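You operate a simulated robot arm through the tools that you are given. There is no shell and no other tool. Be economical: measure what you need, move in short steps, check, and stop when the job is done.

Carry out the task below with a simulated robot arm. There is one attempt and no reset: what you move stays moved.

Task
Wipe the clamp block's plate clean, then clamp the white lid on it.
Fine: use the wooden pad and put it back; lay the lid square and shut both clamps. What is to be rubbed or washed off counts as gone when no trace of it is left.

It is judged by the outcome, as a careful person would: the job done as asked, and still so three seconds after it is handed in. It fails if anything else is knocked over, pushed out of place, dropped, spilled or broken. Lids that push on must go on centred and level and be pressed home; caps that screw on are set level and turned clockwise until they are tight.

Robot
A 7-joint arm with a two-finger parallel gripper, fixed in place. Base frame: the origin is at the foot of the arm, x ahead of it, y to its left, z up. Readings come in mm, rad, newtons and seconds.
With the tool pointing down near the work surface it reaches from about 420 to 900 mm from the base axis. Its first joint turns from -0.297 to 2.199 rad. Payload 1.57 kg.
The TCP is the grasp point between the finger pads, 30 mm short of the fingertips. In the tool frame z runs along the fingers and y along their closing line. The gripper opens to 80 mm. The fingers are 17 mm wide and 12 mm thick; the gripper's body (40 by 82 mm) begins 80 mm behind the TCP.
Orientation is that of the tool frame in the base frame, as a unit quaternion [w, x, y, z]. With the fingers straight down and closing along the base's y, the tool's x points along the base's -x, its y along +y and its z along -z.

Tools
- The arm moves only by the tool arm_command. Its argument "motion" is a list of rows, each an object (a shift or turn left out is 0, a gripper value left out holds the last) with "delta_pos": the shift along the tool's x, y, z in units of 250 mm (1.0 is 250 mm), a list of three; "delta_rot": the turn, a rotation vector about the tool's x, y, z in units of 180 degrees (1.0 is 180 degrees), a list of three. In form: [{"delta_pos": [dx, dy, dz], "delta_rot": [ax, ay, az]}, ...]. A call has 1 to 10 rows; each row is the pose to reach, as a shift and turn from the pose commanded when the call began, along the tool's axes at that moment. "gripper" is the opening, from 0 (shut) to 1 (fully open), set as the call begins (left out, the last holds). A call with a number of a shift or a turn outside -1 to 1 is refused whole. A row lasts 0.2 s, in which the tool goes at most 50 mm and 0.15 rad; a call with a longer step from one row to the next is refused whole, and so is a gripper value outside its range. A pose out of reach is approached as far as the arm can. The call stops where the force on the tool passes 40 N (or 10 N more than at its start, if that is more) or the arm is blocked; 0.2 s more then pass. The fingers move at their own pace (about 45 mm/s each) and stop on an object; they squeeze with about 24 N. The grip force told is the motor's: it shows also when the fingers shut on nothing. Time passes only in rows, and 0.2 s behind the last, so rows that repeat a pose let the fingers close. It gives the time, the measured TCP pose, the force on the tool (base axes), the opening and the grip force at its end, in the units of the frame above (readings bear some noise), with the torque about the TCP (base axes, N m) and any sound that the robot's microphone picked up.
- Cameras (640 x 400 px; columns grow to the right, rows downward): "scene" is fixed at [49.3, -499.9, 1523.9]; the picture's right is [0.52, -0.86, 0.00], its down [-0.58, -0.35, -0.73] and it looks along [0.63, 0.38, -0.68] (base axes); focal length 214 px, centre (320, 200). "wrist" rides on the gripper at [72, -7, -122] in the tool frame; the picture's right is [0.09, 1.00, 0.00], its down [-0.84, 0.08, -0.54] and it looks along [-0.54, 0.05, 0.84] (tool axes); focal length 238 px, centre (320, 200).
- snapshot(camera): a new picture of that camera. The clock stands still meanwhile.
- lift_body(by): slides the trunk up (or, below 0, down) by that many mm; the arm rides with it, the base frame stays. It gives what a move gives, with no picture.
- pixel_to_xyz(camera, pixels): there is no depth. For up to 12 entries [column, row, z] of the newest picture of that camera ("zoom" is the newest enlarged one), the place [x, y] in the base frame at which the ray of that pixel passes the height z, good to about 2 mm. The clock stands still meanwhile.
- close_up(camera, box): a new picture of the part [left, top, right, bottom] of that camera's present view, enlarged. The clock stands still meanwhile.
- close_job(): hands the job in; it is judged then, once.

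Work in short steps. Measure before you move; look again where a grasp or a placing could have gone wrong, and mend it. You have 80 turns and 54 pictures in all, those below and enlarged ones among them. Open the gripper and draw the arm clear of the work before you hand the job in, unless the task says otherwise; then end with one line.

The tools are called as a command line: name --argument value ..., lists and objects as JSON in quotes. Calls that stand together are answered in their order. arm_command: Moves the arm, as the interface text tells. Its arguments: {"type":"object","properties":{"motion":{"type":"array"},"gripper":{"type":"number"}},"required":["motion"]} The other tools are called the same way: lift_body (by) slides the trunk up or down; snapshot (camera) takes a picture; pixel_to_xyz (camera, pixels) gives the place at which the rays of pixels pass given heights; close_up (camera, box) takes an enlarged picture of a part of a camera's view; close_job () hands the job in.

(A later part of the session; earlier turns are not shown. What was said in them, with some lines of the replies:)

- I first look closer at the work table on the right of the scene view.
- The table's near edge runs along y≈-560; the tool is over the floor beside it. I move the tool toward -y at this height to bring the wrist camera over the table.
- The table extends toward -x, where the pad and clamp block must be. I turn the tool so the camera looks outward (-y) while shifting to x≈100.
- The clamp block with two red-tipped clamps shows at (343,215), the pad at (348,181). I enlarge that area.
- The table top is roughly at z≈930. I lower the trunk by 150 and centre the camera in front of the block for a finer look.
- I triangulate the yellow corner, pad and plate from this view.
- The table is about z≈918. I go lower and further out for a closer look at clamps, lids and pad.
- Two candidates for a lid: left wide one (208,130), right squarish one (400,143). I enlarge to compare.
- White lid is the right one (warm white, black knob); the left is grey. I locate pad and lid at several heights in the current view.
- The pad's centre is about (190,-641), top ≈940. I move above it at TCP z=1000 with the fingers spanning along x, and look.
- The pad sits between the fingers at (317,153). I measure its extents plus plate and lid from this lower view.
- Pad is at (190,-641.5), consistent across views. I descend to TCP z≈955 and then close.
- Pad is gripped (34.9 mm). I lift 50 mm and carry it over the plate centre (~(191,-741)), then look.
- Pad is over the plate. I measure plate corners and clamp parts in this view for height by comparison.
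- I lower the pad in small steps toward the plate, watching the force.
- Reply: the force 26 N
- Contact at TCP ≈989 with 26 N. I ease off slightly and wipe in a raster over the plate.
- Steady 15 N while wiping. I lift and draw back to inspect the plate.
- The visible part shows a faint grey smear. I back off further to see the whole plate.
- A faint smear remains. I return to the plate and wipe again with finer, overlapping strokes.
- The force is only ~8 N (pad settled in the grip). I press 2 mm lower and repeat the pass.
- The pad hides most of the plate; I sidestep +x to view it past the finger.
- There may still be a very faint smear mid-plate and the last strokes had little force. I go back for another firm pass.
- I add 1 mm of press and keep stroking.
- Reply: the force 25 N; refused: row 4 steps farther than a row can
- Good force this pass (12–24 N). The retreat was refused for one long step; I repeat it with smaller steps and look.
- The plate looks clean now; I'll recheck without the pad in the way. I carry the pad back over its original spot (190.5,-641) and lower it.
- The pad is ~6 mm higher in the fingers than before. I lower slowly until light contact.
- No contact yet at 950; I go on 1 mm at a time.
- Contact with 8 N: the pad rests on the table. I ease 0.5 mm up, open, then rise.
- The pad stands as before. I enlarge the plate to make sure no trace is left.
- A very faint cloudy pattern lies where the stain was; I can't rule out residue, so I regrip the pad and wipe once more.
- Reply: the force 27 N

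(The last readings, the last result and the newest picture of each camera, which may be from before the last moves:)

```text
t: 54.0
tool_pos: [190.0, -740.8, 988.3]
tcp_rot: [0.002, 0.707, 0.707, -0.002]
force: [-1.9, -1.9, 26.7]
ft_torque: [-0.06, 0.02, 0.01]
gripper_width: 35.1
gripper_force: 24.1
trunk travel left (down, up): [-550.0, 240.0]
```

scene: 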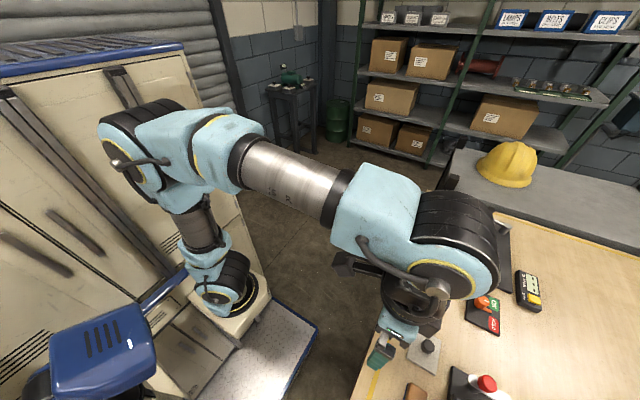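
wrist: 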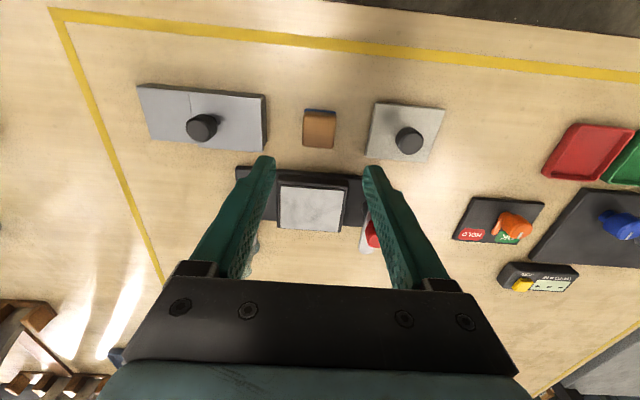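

Firm contact at 27 N. I stroke over the whole plate, both directions.

arm_command --motion '[{"delta_pos": [0.06, -0.085, 0]}, {"delta_pos": [0.06, 0.085, 0]}, {"delta_pos": [0.03, 0.085, 0]}, {"delta_pos": [0.03, -0.085, 0]}, {"delta_pos": [0, -0.085, 0]}, {"delta_pos": [0, 0.085, 0]}, {"delta_pos": [-0.03, 0.085, 0]}, {"delta_pos": [-0.03, -0.085, 0]}, {"delta_pos": [-0.06, -0.085, 0]}, {"delta_pos": [-0.06, 0.085, 0]}]'

arm_command --motion '[{"delta_pos": [0, 0, 0.003]}, {"delta_pos": [0.12, 0, 0.003]}, {"delta_pos": [0.12, -0.04, 0.003]}, {"delta_pos": [0, -0.04, 0.003]}, {"delta_pos": [0, -0.085, 0.003]}, {"delta_pos": [0.12, -0.085, 0.003]}, {"delta_pos": [0.12, -0.13, 0.003]}, {"delta_pos": [0, -0.13, 0.003]}, {"delta_pos": [0, -0.17, 0.003]}, {"delta_pos": [0.12, -0.17, 0.003]}]'

arm_command --motion '[{"delta_pos": [-0.03, 0, 0.003]}, {"delta_pos": [-0.03, 0.17, 0.003]}, {"delta_pos": [-0.06, 0.17, 0.003]}, {"delta_pos": [-0.06, 0, 0.003]}, {"delta_pos": [-0.09, 0, 0.003]}, {"delta_pos": [-0.09, 0.17, 0.003]}, {"delta_pos": [-0.06, 0.085, 0.003]}]'

arm_command --motion '[{"delta_pos": [0, 0, -0.08]}, {"delta_pos": [0.2, 0, -0.1]}, {"delta_pos": [0.4, 0, -0.1]}, {"delta_pos": [0.4, 0, 0.05]}, {"delta_pos": [0.4, 0, 0.12]}, {"delta_pos": [0.4, 0, 0.125]}]'

```text
t: 56.1
tool_pos: [213.2, -755.3, 985.3]
tcp_rot: [0.0, 0.708, 0.706, 0.0]
force: [0.9, -0.1, 3.1]
ft_torque: [-0.02, -0.02, -0.01]
gripper_width: 34.7
gripper_force: 24.1
trunk travel left (down, up): [-550.0, 240.0]
```

```text
t: 58.4
tool_pos: [170.6, -724.9, 985.7]
tcp_rot: [-0.001, 0.707, 0.707, 0.001]
force: [-0.3, 0.8, -0.1]
ft_torque: [0.0, -0.03, -0.03]
gripper_width: 34.7
gripper_force: 23.5
trunk travel left (down, up): [-550.0, 240.0]
```

```text
t: 60.0
tool_pos: [193.3, -738.6, 984.6]
tcp_rot: [0.001, 0.707, 0.707, 0.0]
force: [4.1, -2.2, 17.1]
ft_torque: [-0.13, -0.15, 0.0]
gripper_width: 35.0
gripper_force: 24.5
trunk travel left (down, up): [-550.0, 240.0]
```

```text
refused: row 2 steps farther than a row can; nothing moved
```

Contact is 17 N again; one more raster at this level, then back to the pad's place.

arm_command --motion '[{"delta_pos": [0.06, -0.085, 0.001]}, {"delta_pos": [0.06, 0.085, 0.001]}, {"delta_pos": [0.03, 0.085, 0.002]}, {"delta_pos": [0.03, -0.085, 0.002]}, {"delta_pos": [0, -0.085, 0.003]}, {"delta_pos": [0, 0.085, 0.003]}, {"delta_pos": [-0.03, 0.085, 0.004]}, {"delta_pos": [-0.03, -0.085, 0.004]}, {"delta_pos": [-0.06, -0.085, 0.005]}, {"delta_pos": [-0.06, 0.085, 0.005]}]'

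arm_command --motion '[{"delta_pos": [0.06, -0.085, -0.08]}, {"delta_pos": [0.2, -0.085, -0.11]}, {"delta_pos": [0.36, -0.085, -0.11]}, {"delta_pos": [0.46, -0.085, -0.11]}, {"delta_pos": [0.46, -0.085, 0.03]}, {"delta_pos": [0.46, -0.085, 0.1]}, {"delta_pos": [0.46, -0.085, 0.115]}, {"delta_pos": [0.46, -0.085, 0.118]}]'

```text
t: 62.1
tool_pos: [210.2, -756.9, 984.6]
tcp_rot: [0.001, 0.708, 0.706, -0.002]
force: [-6.6, 0.1, 25.4]
ft_torque: [0.04, 0.21, 0.0]
gripper_width: 35.0
gripper_force: 24.3
trunk travel left (down, up): [-550.0, 240.0]
```

```text
t: 64.0
tool_pos: [191.7, -639.7, 952.6]
tcp_rot: [0.0, 0.707, 0.707, 0.0]
force: [-0.1, 0.2, 0.1]
ft_torque: [-0.01, 0.0, 0.0]
gripper_width: 34.9
gripper_force: 23.4
trunk travel left (down, up): [-550.0, 240.0]
```

Over its spot at 952.6, no contact yet. I lower in 1 mm steps.

arm_command --motion '[{"delta_pos": [0, 0, 0.004]}, {"delta_pos": [0, 0, 0.008]}]'

arm_command --motion '[{"delta_pos": [0, 0, 0.004]}, {"delta_pos": [0, 0, 0.006]}]'

```text
t: 64.5
tool_pos: [191.8, -640.5, 952.6]
tcp_rot: [0.0, 0.707, 0.707, 0.0]
force: [-0.1, 0.6, -0.4]
ft_torque: [-0.01, -0.03, -0.01]
gripper_width: 34.9
gripper_force: 24.5
trunk travel left (down, up): [-550.0, 240.0]
```

```text
t: 65.2
tool_pos: [191.0, -639.7, 951.1]
tcp_rot: [0.0, 0.707, 0.707, 0.0]
force: [-0.9, -0.5, 2.4]
ft_torque: [-0.01, 0.04, -0.02]
gripper_width: 34.6
gripper_force: 23.6
trunk travel left (down, up): [-550.0, 240.0]
```

First contact at 2.4 N. I press 0.5 mm to seat it, open, rise and look at the plate.

arm_command --motion '[{"delta_pos": [0, 0, 0.002]}, {"delta_pos": [0, 0, 0.003]}]'

arm_command --motion '[{"delta_pos": [0, 0, 0]}, {"delta_pos": [0, 0, 0]}, {"delta_pos": [0, 0, 0]}, {"delta_pos": [0, 0, -0.1]}, {"delta_pos": [0, 0, -0.28]}, {"delta_pos": [0, 0, -0.46]}, {"delta_pos": [0, 0, -0.49]}, {"delta_pos": [0, 0, -0.49]}]' --gripper 0.75

close_up --camera "wrist" --box '[272, 180, 352, 235]'

snapshot --camera "wrist"

```text
t: 65.8
tool_pos: [190.3, -641.2, 950.1]
tcp_rot: [0.002, 0.707, 0.707, 0.0]
force: [-1.8, -0.2, 16.1]
ft_torque: [0.03, 0.04, -0.01]
gripper_width: 34.9
gripper_force: 23.9
trunk travel left (down, up): [-550.0, 240.0]
```

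```text
t: 67.5
tool_pos: [194.3, -639.8, 1071.3]
tcp_rot: [0.0, 0.707, 0.707, 0.0]
force: [-0.1, -0.2, 0.2]
ft_torque: [0.0, -0.02, 0.03]
gripper_width: 60.0
gripper_force: 0.1
trunk travel left (down, up): [-550.0, 240.0]
```

```text
7.27 times, centred on (312, 208) of wrist
```

zoom: 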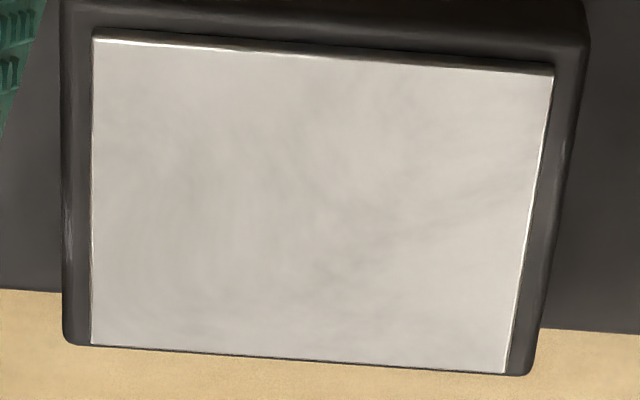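

```text
21 pictures are left
```

wrist: 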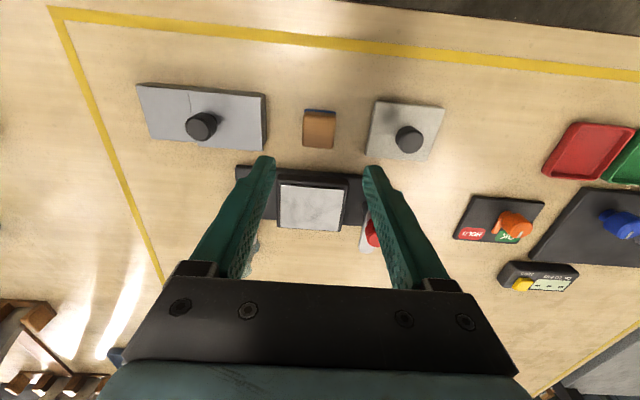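

The pattern is unchanged, so it is the plate's own texture: plate clean, pad back. Now I measure the white lid and its knob.

close_up --camera "wrist" --box '[355, 90, 455, 170]'

pixel_to_xyz --camera "wrist" --pixels '[[376, 102, 925], [445, 108, 925], [428, 161, 925], [365, 155, 925], [410, 142, 930], [410, 142, 940], [410, 142, 950], [410, 142, 960], [280, 183, 945], [347, 188, 945], [341, 231, 945], [278, 227, 945]]'

```text
5.00 times, centred on (405, 130) of wrist
```

zoom: 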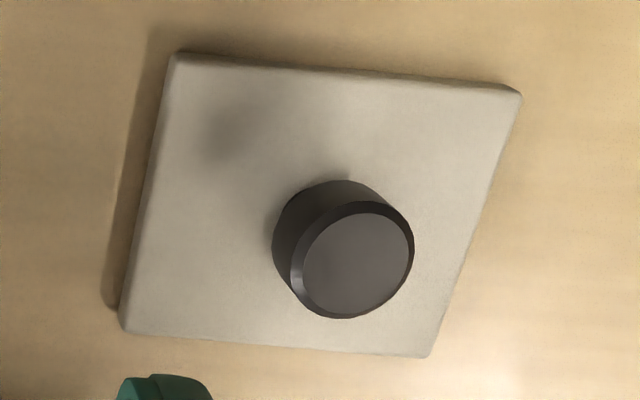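

```text
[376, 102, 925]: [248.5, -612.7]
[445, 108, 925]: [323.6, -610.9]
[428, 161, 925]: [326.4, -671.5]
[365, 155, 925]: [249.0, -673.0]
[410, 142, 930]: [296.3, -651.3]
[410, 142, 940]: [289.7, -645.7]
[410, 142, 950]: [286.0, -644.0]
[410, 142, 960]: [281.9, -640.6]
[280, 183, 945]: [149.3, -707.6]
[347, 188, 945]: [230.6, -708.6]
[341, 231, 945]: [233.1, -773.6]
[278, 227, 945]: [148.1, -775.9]
```

Lid centre ≈(287,-642), knob top ≈950, about 25 mm thick. I move over it and down to TCP z≈962.

arm_command --motion '[{"delta_pos": [-0.005, 0.19, 0]}, {"delta_pos": [-0.011, 0.383, 0]}, {"delta_pos": [-0.011, 0.383, 0.15]}, {"delta_pos": [-0.011, 0.383, 0.28]}, {"delta_pos": [-0.011, 0.383, 0.28]}]'

close_up --camera "wrist" --box '[240, 90, 400, 230]'

pixel_to_xyz --camera "zoom" --pixels '[[320, 200, 950]]'

```text
t: 68.8
tool_pos: [285.8, -642.4, 1003.2]
tcp_rot: [0.0, 0.707, 0.707, 0.0]
force: [0.6, 0.7, 0.0]
ft_torque: [0.02, 0.04, 0.02]
gripper_width: 59.9
gripper_force: 0.0
trunk travel left (down, up): [-550.0, 240.0]
```

```text
2.86 times, centred on (320, 160) of wrist
```

zoom: 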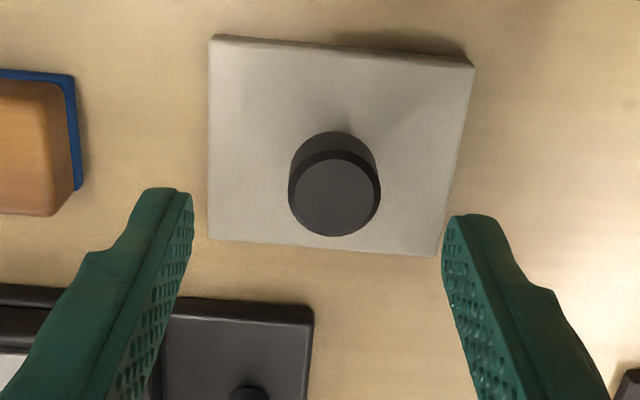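

```text
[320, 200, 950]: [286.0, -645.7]
```

Knob top is at zoom (335,194). I measure it and the lid corners here.

pixel_to_xyz --camera "zoom" --pixels '[[335, 194, 950], [335, 194, 945], [210, 37, 925], [473, 65, 925], [437, 255, 925], [208, 238, 925]]'

```text
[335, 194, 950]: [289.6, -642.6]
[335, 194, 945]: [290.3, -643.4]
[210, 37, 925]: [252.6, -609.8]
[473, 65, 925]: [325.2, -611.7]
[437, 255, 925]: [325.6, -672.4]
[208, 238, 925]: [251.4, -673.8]
```

Knob centre (289,-642.5). I correct 2 mm in x, go down to z≈961 and close.

arm_command --motion '[{"delta_pos": [0, 0.009, 0.08]}, {"delta_pos": [0, 0.009, 0.14]}, {"delta_pos": [0, 0.009, 0.164]}, {"delta_pos": [0, 0.009, 0.164]}]'

arm_command --motion '[{"delta_pos": [0, 0, 0]}, {"delta_pos": [0, 0, 0]}, {"delta_pos": [0, 0, 0]}, {"delta_pos": [0, 0, 0]}, {"delta_pos": [0, 0, 0]}]' --gripper 0

```text
t: 69.8
tool_pos: [289.0, -643.1, 961.1]
tcp_rot: [-0.001, 0.706, 0.708, 0.001]
force: [-0.4, 0.5, -0.5]
ft_torque: [-0.02, -0.02, 0.01]
gripper_width: 60.2
gripper_force: 0.1
trunk travel left (down, up): [-550.0, 240.0]
```

```text
t: 71.0
tool_pos: [289.2, -643.0, 961.7]
tcp_rot: [0.0, 0.708, 0.707, 0.0]
force: [0.2, 0.6, 0.0]
ft_torque: [0.0, -0.01, -0.01]
gripper_width: 25.3
gripper_force: 24.2
trunk travel left (down, up): [-550.0, 240.0]
```

Knob gripped (25.3 mm). I lift 60 mm, move along -x over the pad, then out over the plate.

arm_command --motion '[{"delta_pos": [0, 0, -0.1]}, {"delta_pos": [0, 0, -0.26]}, {"delta_pos": [0, -0.18, -0.26]}, {"delta_pos": [0, -0.36, -0.26]}, {"delta_pos": [0, -0.395, -0.26]}, {"delta_pos": [-0.16, -0.395, -0.26]}, {"delta_pos": [-0.32, -0.395, -0.26]}, {"delta_pos": [-0.385, -0.395, -0.26]}, {"delta_pos": [-0.385, -0.395, -0.26]}]'

close_up --camera "wrist" --box '[200, 80, 440, 240]'

```text
t: 73.0
tool_pos: [187.9, -739.0, 1027.0]
tcp_rot: [0.0, 0.707, 0.707, 0.001]
force: [0.6, -0.2, -1.7]
ft_torque: [-0.01, -0.02, -0.01]
gripper_width: 25.1
gripper_force: 23.8
trunk travel left (down, up): [-550.0, 240.0]
```

```text
2.50 times, centred on (320, 160) of wrist
```

zoom: 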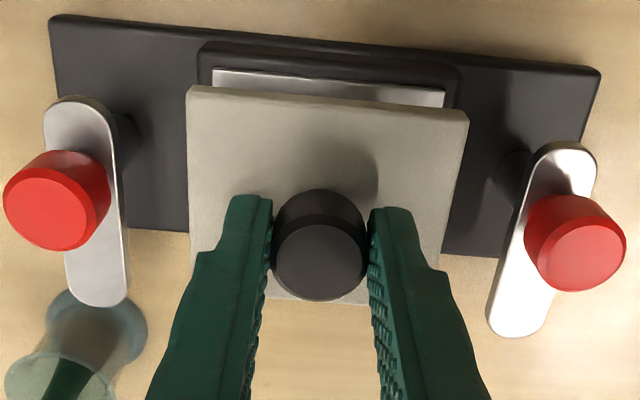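

The lid hangs level above the plate. I compare lid back-edge corners (z≈990) with plate back corners (z≈949).

pixel_to_xyz --camera "zoom" --pixels '[[188, 87, 990], [468, 112, 990], [215, 69, 949], [445, 90, 949], [199, 48, 940], [461, 72, 940], [205, 42, 935], [50, 17, 925], [600, 70, 925]]'

```text
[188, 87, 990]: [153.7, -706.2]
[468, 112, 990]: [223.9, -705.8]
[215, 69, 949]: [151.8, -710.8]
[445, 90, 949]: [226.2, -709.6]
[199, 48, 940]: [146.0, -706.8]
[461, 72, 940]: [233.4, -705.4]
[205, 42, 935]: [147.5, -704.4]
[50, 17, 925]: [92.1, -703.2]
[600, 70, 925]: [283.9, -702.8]
```

The lid needs about 3 mm more toward -y. I correct it, lower to ~3 mm above the plate and check.

arm_command --motion '[{"delta_pos": [-0.012, 0.001, 0.06]}, {"delta_pos": [-0.012, 0.001, 0.11]}, {"delta_pos": [-0.012, 0.001, 0.118]}, {"delta_pos": [-0.012, 0.001, 0.118]}]'

close_up --camera "wrist" --box '[200, 80, 440, 240]'

```text
t: 74.0
tool_pos: [190.7, -742.9, 996.3]
tcp_rot: [0.0, 0.707, 0.707, -0.001]
force: [0.9, 0.1, -2.0]
ft_torque: [0.04, 0.01, 0.02]
gripper_width: 25.2
gripper_force: 24.1
trunk travel left (down, up): [-550.0, 240.0]
```

```text
2.50 times, centred on (320, 160) of wrist
```

zoom: 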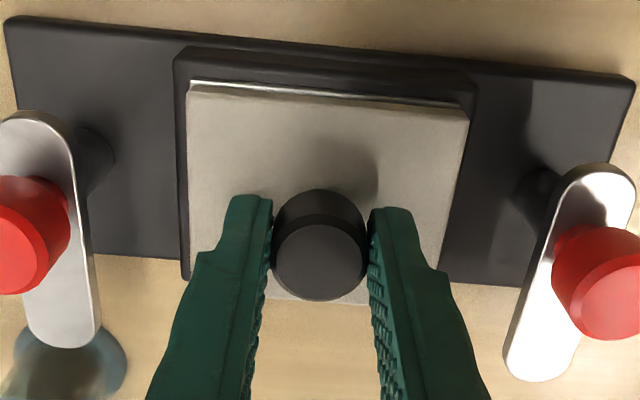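

Nearly aligned; I measure both back edges again.

pixel_to_xyz --camera "zoom" --pixels '[[188, 87, 959], [468, 112, 959], [191, 80, 949], [466, 102, 949], [188, 87, 957], [468, 112, 957]]'

```text
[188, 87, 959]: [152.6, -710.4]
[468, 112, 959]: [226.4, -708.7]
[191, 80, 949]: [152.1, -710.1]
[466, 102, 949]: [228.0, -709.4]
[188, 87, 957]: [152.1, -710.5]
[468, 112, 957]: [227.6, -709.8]
```

Aligned within ~0.5 mm. I lower in small steps until contact.

arm_command --motion '[{"delta_pos": [0, 0.001, 0.006]}, {"delta_pos": [0, 0.001, 0.012]}, {"delta_pos": [0, 0.001, 0.016]}]'

```text
t: 74.8
tool_pos: [191.0, -742.0, 994.8]
tcp_rot: [0.002, 0.707, 0.707, -0.002]
force: [1.9, 0.0, 19.6]
ft_torque: [0.44, -0.05, -0.01]
gripper_width: 25.1
gripper_force: 23.9
trunk travel left (down, up): [-550.0, 240.0]
```

Contact at 994.8 with 20 N. I ease slightly, open, rise straight up and look.

arm_command --motion '[{"delta_pos": [0, 0, -0.004]}, {"delta_pos": [0, 0, -0.004]}]'

arm_command --motion '[{"delta_pos": [0, 0, 0]}, {"delta_pos": [0, 0, 0]}, {"delta_pos": [0, 0, 0]}, {"delta_pos": [0, 0, -0.12]}, {"delta_pos": [0, 0, -0.28]}, {"delta_pos": [0.15, 0, -0.36]}, {"delta_pos": [0.3, 0, -0.4]}, {"delta_pos": [0.3, 0, -0.4]}]' --gripper 0.65

snapshot --camera "wrist"

close_up --camera "wrist" --box '[220, 140, 420, 280]'

```text
t: 75.3
tool_pos: [190.9, -742.7, 993.5]
tcp_rot: [0.001, 0.707, 0.707, -0.002]
force: [1.7, -2.5, 22.4]
ft_torque: [-0.28, -0.03, -0.01]
gripper_width: 25.2
gripper_force: 23.5
trunk travel left (down, up): [-550.0, 240.0]
```

```text
t: 77.2
tool_pos: [192.0, -667.3, 1091.9]
tcp_rot: [0.001, 0.707, 0.708, 0.0]
force: [-0.5, 0.2, -0.4]
ft_torque: [0.01, 0.03, -0.01]
gripper_width: 51.9
gripper_force: 0.2
trunk travel left (down, up): [-550.0, 240.0]
```

```text
16 pictures are left
```

wrist: 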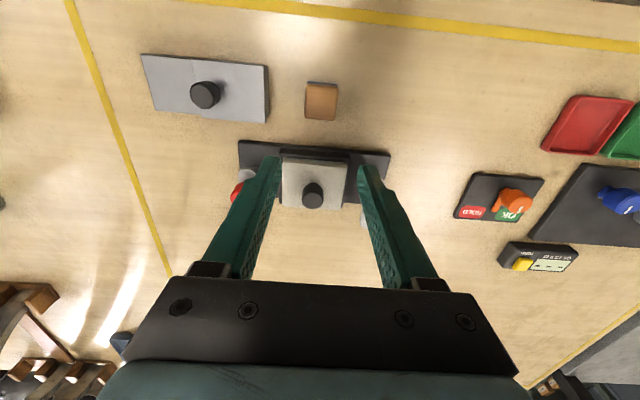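

```text
2.86 times, centred on (320, 210) of wrist
```

zoom: 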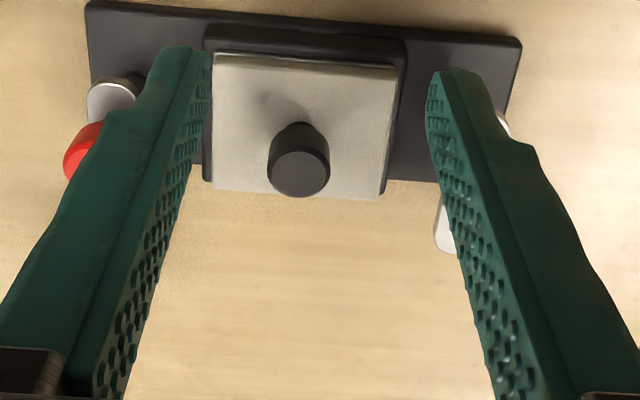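

The lid sits square. Before swinging the clamps I must locate the jar with the green brush near the left clamp, so I shut the fingers and view from the left.

arm_command --motion '[{"delta_pos": [0.02, -0.19, 0]}, {"delta_pos": [0.04, -0.38, 0]}, {"delta_pos": [0.06, -0.57, 0]}, {"delta_pos": [0.06, -0.74, 0]}, {"delta_pos": [0.06, -0.74, 0]}]' --gripper 0

snapshot --camera "wrist"

close_up --camera "wrist" --box '[360, 120, 560, 280]'

```text
t: 78.3
tool_pos: [6.3, -653.1, 1090.9]
tcp_rot: [0.001, 0.707, 0.707, 0.0]
force: [0.2, -0.4, -0.3]
ft_torque: [-0.02, -0.03, 0.0]
gripper_width: 0.0
gripper_force: 21.5
trunk travel left (down, up): [-550.0, 240.0]
```

```text
14 pictures are left
```

wrist: 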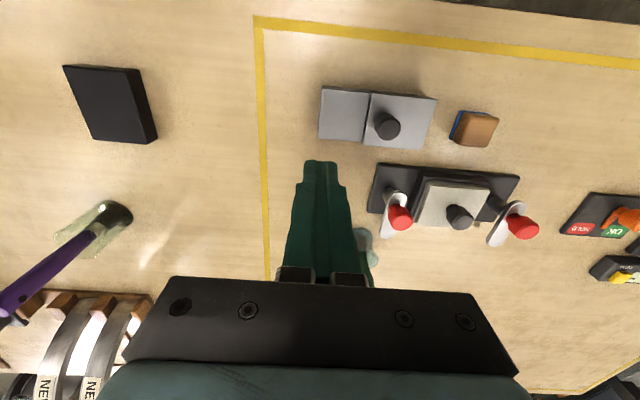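

```text
2.50 times, centred on (460, 200) of wrist
```

zoom: 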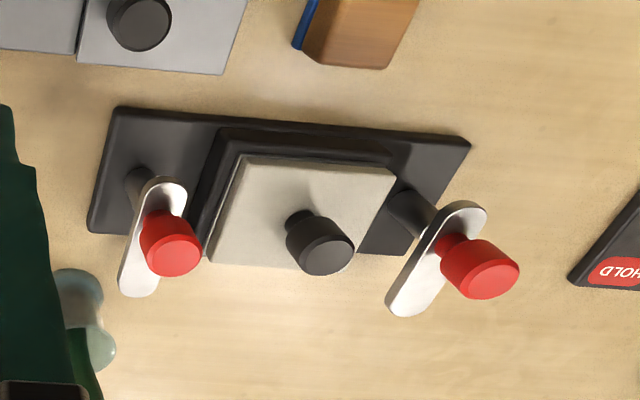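

I triangulate the knobs, lever ends and jar against the earlier overhead view.

pixel_to_xyz --camera "zoom" --pixels '[[178, 258, 980], [178, 258, 1000], [493, 272, 980], [493, 272, 1000], [137, 297, 965], [137, 297, 980], [174, 179, 965], [174, 179, 980], [402, 316, 965], [402, 316, 980], [470, 203, 965], [470, 203, 980]]'

pixel_to_xyz --camera "zoom" --pixels '[[80, 275, 918], [90, 345, 918], [90, 345, 960], [90, 345, 980], [104, 290, 918], [115, 350, 960]]'

```text
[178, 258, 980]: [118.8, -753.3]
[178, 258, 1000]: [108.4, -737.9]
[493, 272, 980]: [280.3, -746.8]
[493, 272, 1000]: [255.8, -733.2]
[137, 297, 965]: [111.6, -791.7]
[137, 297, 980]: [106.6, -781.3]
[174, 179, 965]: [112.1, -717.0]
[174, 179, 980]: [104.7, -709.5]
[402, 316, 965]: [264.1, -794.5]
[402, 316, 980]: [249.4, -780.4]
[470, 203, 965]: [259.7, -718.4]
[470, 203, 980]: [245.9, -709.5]
```

```text
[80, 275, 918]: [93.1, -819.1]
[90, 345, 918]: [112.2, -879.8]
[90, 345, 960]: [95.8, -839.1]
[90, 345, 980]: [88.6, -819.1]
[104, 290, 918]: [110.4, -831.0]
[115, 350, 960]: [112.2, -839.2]
```

Triangulation: the red knobs sit on the pivot posts at about (113,-741) and (262,-738), tops ≈991, levers at z≈963 with long ends pointing -y; the jar stands clear near (95,-830). I go above the left knob with the gripper open.

arm_command --motion '[{"delta_pos": [-0.09, 0.11, 0]}, {"delta_pos": [-0.18, 0.22, 0.03]}, {"delta_pos": [-0.27, 0.33, 0.08]}, {"delta_pos": [-0.357, 0.43, 0.124]}, {"delta_pos": [-0.357, 0.43, 0.124]}]' --gripper 0.7

close_up --camera "wrist" --box '[220, 80, 420, 280]'

```text
t: 79.5
tool_pos: [116.0, -742.7, 1061.2]
tcp_rot: [0.0, 0.707, 0.707, 0.0]
force: [-0.6, -0.1, -0.5]
ft_torque: [-0.02, -0.03, 0.02]
gripper_width: 56.0
gripper_force: 0.1
trunk travel left (down, up): [-550.0, 240.0]
```

```text
2.00 times, centred on (320, 180) of wrist
```

zoom: 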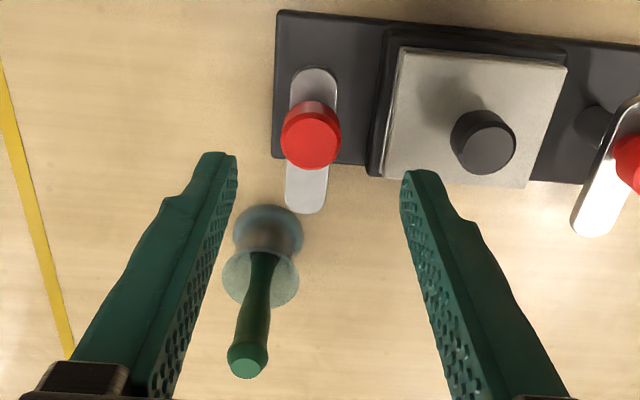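

I measure the knob, the jar base and the brush handle's end from here.

pixel_to_xyz --camera "zoom" --pixels '[[310, 141, 991], [268, 230, 918], [268, 255, 918], [248, 358, 980], [248, 358, 1010], [248, 358, 1040], [248, 358, 1060], [260, 278, 960], [305, 212, 963], [315, 67, 963]]'

```text
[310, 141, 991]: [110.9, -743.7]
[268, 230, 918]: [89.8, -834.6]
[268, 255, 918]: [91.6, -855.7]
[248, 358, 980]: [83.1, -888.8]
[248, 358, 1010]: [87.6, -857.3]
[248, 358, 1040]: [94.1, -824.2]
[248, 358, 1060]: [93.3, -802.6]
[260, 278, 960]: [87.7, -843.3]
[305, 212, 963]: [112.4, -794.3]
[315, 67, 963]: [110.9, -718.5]
```

Knob at (111,-743); jar and handle (≈(90,-840)) stay >40 mm clear. I descend around the knob to TCP z≈1000 and close.

arm_command --motion '[{"delta_pos": [-0.005, -0.007, 0.1]}, {"delta_pos": [-0.005, -0.007, 0.2]}, {"delta_pos": [-0.005, -0.007, 0.24]}, {"delta_pos": [-0.005, -0.007, 0.24]}]'

arm_command --motion '[{"delta_pos": [0, 0, 0]}, {"delta_pos": [0, 0, 0]}, {"delta_pos": [0, 0, 0]}, {"delta_pos": [0, 0, 0]}]' --gripper 0

```text
t: 80.5
tool_pos: [112.7, -743.6, 1000.8]
tcp_rot: [0.0, 0.707, 0.707, 0.0]
force: [0.4, 0.6, -0.8]
ft_torque: [0.0, -0.04, 0.01]
gripper_width: 56.1
gripper_force: 0.2
trunk travel left (down, up): [-550.0, 240.0]
```

```text
t: 81.5
tool_pos: [112.5, -741.5, 1001.0]
tcp_rot: [0.0, 0.708, 0.706, -0.001]
force: [-7.8, 0.2, -2.6]
ft_torque: [-0.18, 0.21, 0.0]
gripper_width: 25.9
gripper_force: 33.7
trunk travel left (down, up): [-550.0, 240.0]
```

Gripped at 25.9 mm with a small side force; I shift 0.8 mm to -x and begin turning counter-clockwise (tool -z) by ~20°, checking torque.

arm_command --motion '[{"delta_pos": [0, -0.003, 0]}, {"delta_pos": [0, -0.003, 0], "delta_rot": [0, 0, -0.04]}, {"delta_pos": [0, -0.003, 0], "delta_rot": [0, 0, -0.08]}, {"delta_pos": [0, -0.003, 0], "delta_rot": [0, 0, -0.12]}]'

close_up --camera "wrist" --box '[220, 80, 420, 280]'

```text
t: 82.5
tool_pos: [110.5, -743.1, 1000.4]
tcp_rot: [0.0, 0.561, 0.828, 0.0]
force: [-7.3, -9.3, -7.2]
ft_torque: [-0.57, -0.07, 0.0]
gripper_width: 25.5
gripper_force: 36.9
trunk travel left (down, up): [-550.0, 240.0]
```

```text
2.00 times, centred on (320, 180) of wrist
```

zoom: 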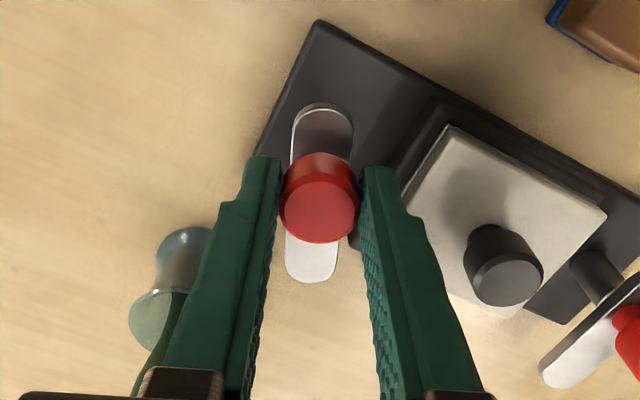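

The lever turns along with the knob (it stays upright in the rotated view). I continue the turn toward 90°, relieving the side force slightly.

arm_command --motion '[{"delta_pos": [-0.002, -0.003, 0], "delta_rot": [0, 0, -0.04]}, {"delta_pos": [-0.002, -0.003, 0], "delta_rot": [0, 0, -0.08]}, {"delta_pos": [-0.002, -0.003, 0], "delta_rot": [0, 0, -0.12]}, {"delta_pos": [-0.002, -0.003, 0], "delta_rot": [0, 0, -0.16]}, {"delta_pos": [-0.002, -0.003, 0], "delta_rot": [0, 0, -0.2]}, {"delta_pos": [-0.002, -0.003, 0], "delta_rot": [0, 0, -0.24]}]'

close_up --camera "wrist" --box '[220, 80, 420, 280]'

```text
t: 84.0
tool_pos: [109.6, -743.4, 1000.9]
tcp_rot: [0.0, 0.217, 0.976, 0.0]
force: [-2.2, -14.6, -9.7]
ft_torque: [-0.09, 0.49, -0.01]
gripper_width: 25.7
gripper_force: 37.1
trunk travel left (down, up): [-550.0, 240.0]
```

```text
2.00 times, centred on (320, 180) of wrist
```

zoom: 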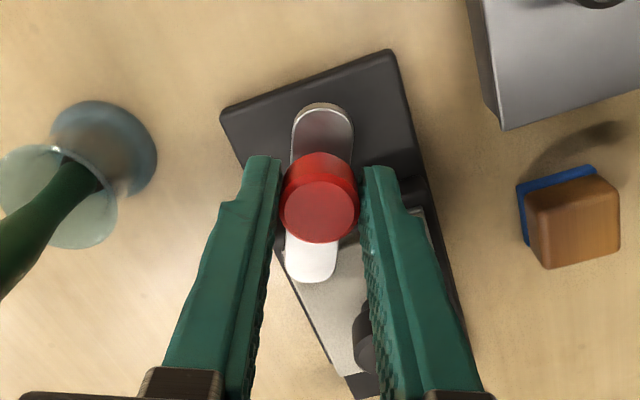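

Turned 65°; the knob pulls the tool down slightly (-10 N), so it seems to clamp down as it turns. I follow with a small shift down and finish the last 25°.

arm_command --motion '[{"delta_pos": [-0.002, -0.004, 0.003], "delta_rot": [0, 0, 0]}, {"delta_pos": [-0.002, -0.004, 0.004], "delta_rot": [0, 0, -0.04]}, {"delta_pos": [-0.002, -0.004, 0.005], "delta_rot": [0, 0, -0.08]}, {"delta_pos": [-0.002, -0.004, 0.006], "delta_rot": [0, 0, -0.12]}, {"delta_pos": [-0.002, -0.004, 0.006], "delta_rot": [0, 0, -0.14]}]'

close_up --camera "wrist" --box '[220, 80, 420, 280]'

```text
t: 85.2
tool_pos: [110.5, -746.3, 1000.6]
tcp_rot: [-0.001, -0.001, 1.0, -0.001]
force: [1.9, -9.0, -4.4]
ft_torque: [-0.09, 0.6, -0.28]
gripper_width: 25.8
gripper_force: 36.8
trunk travel left (down, up): [-550.0, 240.0]
```

```text
2.00 times, centred on (320, 180) of wrist
```

zoom: 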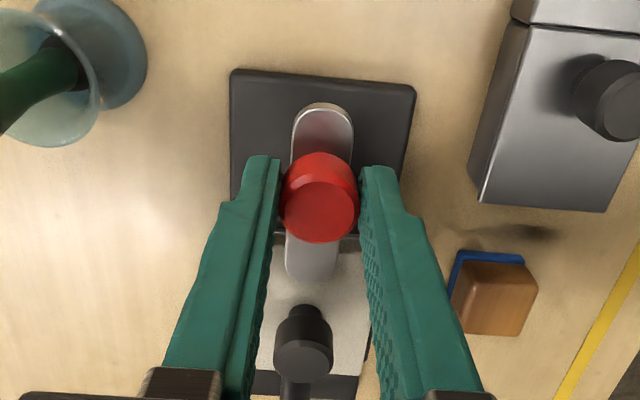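

Lever now lies over the lid, and a torque of -0.28 N m shows a stop. I nudge 4° more to confirm the stop, then release.

arm_command --motion '[{"delta_pos": [0, 0, 0], "delta_rot": [0, 0, -0.012]}, {"delta_pos": [0, 0, 0], "delta_rot": [0, 0, -0.022]}]'

```text
t: 85.8
tool_pos: [108.9, -745.4, 1001.1]
tcp_rot: [-0.001, -0.035, 0.999, 0.0]
force: [-5.0, -16.1, 0.7]
ft_torque: [-0.23, -0.14, -0.37]
gripper_width: 25.8
gripper_force: 37.0
trunk travel left (down, up): [-550.0, 240.0]
```

Stop confirmed. I open, rise 70 mm, undo the extra 4°, and move toward the right knob at about (265,-741) keeping this orientation.

arm_command --motion '[{"delta_pos": [0, 0, 0]}, {"delta_pos": [0, 0, 0]}, {"delta_pos": [0, 0, 0]}, {"delta_pos": [0, 0, -0.12], "delta_rot": [0, 0, 0.022]}, {"delta_pos": [0, 0, -0.28], "delta_rot": [0, 0, 0.022]}, {"delta_pos": [-0.17, 0, -0.28], "delta_rot": [0, 0, 0.022]}, {"delta_pos": [-0.34, 0, -0.28], "delta_rot": [0, 0, 0.022]}, {"delta_pos": [-0.5, 0.04, -0.28], "delta_rot": [0, 0, 0.022]}, {"delta_pos": [-0.6, 0.04, -0.28], "delta_rot": [0, 0, 0.022]}, {"delta_pos": [-0.6, 0.04, -0.28], "delta_rot": [0, 0, 0.022]}]' --gripper 0.7

snapshot --camera "wrist"

```text
t: 88.0
tool_pos: [259.1, -723.9, 1070.0]
tcp_rot: [-0.001, 0.0, 1.0, 0.0]
force: [0.8, 0.8, -0.9]
ft_torque: [0.0, 0.01, 0.01]
gripper_width: 56.0
gripper_force: 0.1
trunk travel left (down, up): [-550.0, 240.0]
```

```text
8 pictures are left
```

wrist: 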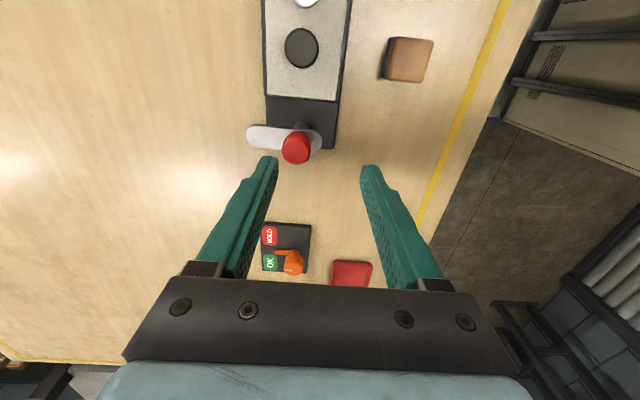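

I measure the right knob at (295,150).

pixel_to_xyz --camera "wrist" --pixels '[[295, 150, 991], [296, 152, 991], [250, 137, 963], [322, 140, 963]]'

```text
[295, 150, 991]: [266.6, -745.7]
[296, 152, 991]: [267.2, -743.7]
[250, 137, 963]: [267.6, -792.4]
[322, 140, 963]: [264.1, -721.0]
```

Right knob at (267,-744). I move over it and descend to z≈1001, then close.

arm_command --motion '[{"delta_pos": [-0.03, -0.08, 0]}, {"delta_pos": [-0.03, -0.08, 0.12]}, {"delta_pos": [-0.03, -0.08, 0.22]}, {"delta_pos": [-0.03, -0.08, 0.276]}, {"delta_pos": [-0.03, -0.08, 0.276]}]'

arm_command --motion '[{"delta_pos": [0, 0, 0]}, {"delta_pos": [0, 0, 0]}, {"delta_pos": [0, 0, 0]}, {"delta_pos": [0, 0, 0]}]' --gripper 0

```text
t: 89.2
tool_pos: [267.5, -744.1, 1000.6]
tcp_rot: [0.0, 0.0, 1.0, 0.0]
force: [0.6, 0.0, 0.0]
ft_torque: [0.01, -0.03, 0.02]
gripper_width: 56.0
gripper_force: 0.0
trunk travel left (down, up): [-550.0, 240.0]
```

```text
t: 90.2
tool_pos: [266.7, -744.3, 1000.4]
tcp_rot: [0.0, 0.0, 1.0, 0.0]
force: [0.4, -4.7, -1.3]
ft_torque: [-0.15, 0.01, -0.01]
gripper_width: 26.2
gripper_force: 33.3
trunk travel left (down, up): [-550.0, 240.0]
```

Gripped at 26.2 mm with little side force. I turn clockwise (tool +z) by 65° in steps.

arm_command --motion '[{"delta_pos": [0, -0.002, 0], "delta_rot": [0, 0, 0.04]}, {"delta_pos": [0, -0.002, 0], "delta_rot": [0, 0, 0.08]}, {"delta_pos": [0, -0.002, 0], "delta_rot": [0, 0, 0.12]}, {"delta_pos": [0, -0.002, 0], "delta_rot": [0, 0, 0.16]}, {"delta_pos": [0, -0.002, 0], "delta_rot": [0, 0, 0.2]}, {"delta_pos": [0, -0.002, 0], "delta_rot": [0, 0, 0.24]}, {"delta_pos": [0, -0.002, 0], "delta_rot": [0, 0, 0.28]}, {"delta_pos": [0, -0.002, 0], "delta_rot": [0, 0, 0.32]}, {"delta_pos": [0, -0.002, 0], "delta_rot": [0, 0, 0.36]}]'

arm_command --motion '[{"delta_pos": [0, 0, 0], "delta_rot": [0, 0, 0.04]}, {"delta_pos": [0, 0, 0], "delta_rot": [0, 0, 0.08]}, {"delta_pos": [0, 0, 0], "delta_rot": [0, 0, 0.12]}, {"delta_pos": [0, 0, 0], "delta_rot": [0, 0, 0.14]}]'

```text
t: 92.2
tool_pos: [266.7, -745.4, 1001.0]
tcp_rot: [-0.001, 0.536, 0.844, 0.0]
force: [2.9, -3.7, -0.8]
ft_torque: [-0.25, -0.25, 0.01]
gripper_width: 25.7
gripper_force: 36.7
trunk travel left (down, up): [-550.0, 240.0]
```

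```text
t: 93.2
tool_pos: [268.2, -745.4, 1002.0]
tcp_rot: [0.0, 0.708, 0.707, 0.0]
force: [9.3, -2.5, 0.1]
ft_torque: [0.53, -0.16, 0.12]
gripper_width: 25.6
gripper_force: 36.6
trunk travel left (down, up): [-550.0, 240.0]
```

At 90° the torque begins to rise (0.12). I nudge a few degrees more to meet the stop as on the left, and look.

arm_command --motion '[{"delta_pos": [0, 0.002, 0], "delta_rot": [0, 0, 0.012]}, {"delta_pos": [0, 0.002, 0], "delta_rot": [0, 0, 0.024]}]'

close_up --camera "wrist" --box '[120, 60, 440, 260]'

```text
t: 93.8
tool_pos: [266.8, -743.4, 1001.2]
tcp_rot: [0.0, 0.734, 0.679, 0.0]
force: [10.6, 1.7, 1.9]
ft_torque: [0.14, -0.18, 0.25]
gripper_width: 25.9
gripper_force: 36.9
trunk travel left (down, up): [-550.0, 240.0]
```

```text
2.00 times, centred on (280, 160) of wrist
```

zoom: 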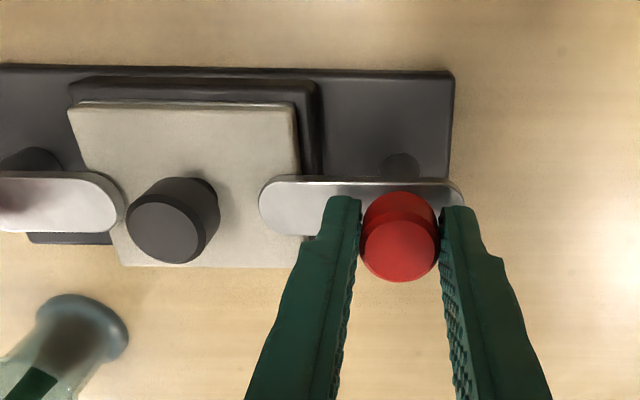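

Both levers lie over the lid at their stops. I open, rise and draw back, then take a final look.

arm_command --motion '[{"delta_pos": [0, 0, 0]}, {"delta_pos": [0, 0, 0]}, {"delta_pos": [0, 0, 0]}, {"delta_pos": [0, 0, -0.12]}, {"delta_pos": [0, 0, -0.28], "delta_rot": [0, 0, -0.024]}, {"delta_pos": [0.1, -0.1, -0.4], "delta_rot": [0, 0, -0.024]}, {"delta_pos": [0.2, -0.2, -0.48], "delta_rot": [0, 0, -0.024]}, {"delta_pos": [0.35, -0.3, -0.48], "delta_rot": [0, 0, -0.024]}, {"delta_pos": [0.45, -0.3, -0.48], "delta_rot": [0, 0, -0.024]}]' --gripper 0.9

snapshot --camera "wrist"

close_up --camera "wrist" --box '[230, 130, 390, 270]'

```text
t: 95.8
tool_pos: [201.4, -628.3, 1122.1]
tcp_rot: [-0.001, 0.707, 0.707, 0.0]
force: [0.4, -0.6, -0.5]
ft_torque: [-0.03, 0.01, 0.02]
gripper_width: 72.0
gripper_force: 0.1
trunk travel left (down, up): [-550.0, 240.0]
```

```text
6 pictures are left
```

wrist: 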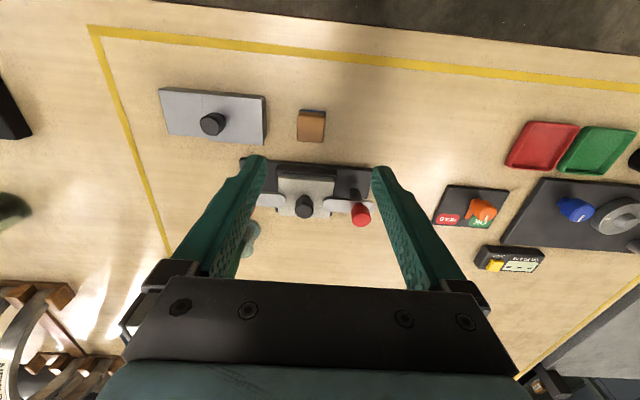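

```text
2.86 times, centred on (310, 200) of wrist
```

zoom: 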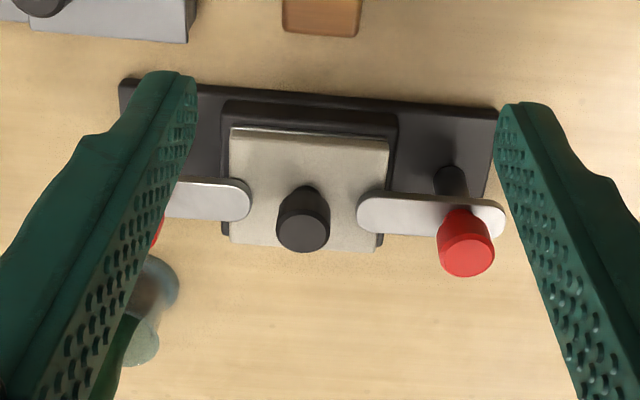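

Lid square, both clamps shut, pad and jar in place. I draw the arm clear of the table before handing in.

arm_command --motion '[{"delta_pos": [0.1, 0, -0.15]}, {"delta_pos": [0.25, 0, -0.25]}, {"delta_pos": [0.4, 0, -0.3]}, {"delta_pos": [0.4, 0, -0.3]}]'

close_job

```text
t: 96.8
tool_pos: [202.6, -527.4, 1196.6]
tcp_rot: [0.0, 0.707, 0.707, -0.001]
force: [0.2, 0.8, 0.1]
ft_torque: [0.03, 0.01, 0.0]
gripper_width: 72.0
gripper_force: 0.0
trunk travel left (down, up): [-550.0, 240.0]
```

```text
The job is handed in.
```

The plate is wiped with no stain left in the close-ups, the wooden pad is back in its place, and the white lid sits square on the plate with both clamps turned in over it to their stops; the arm is clear and the job is handed in.
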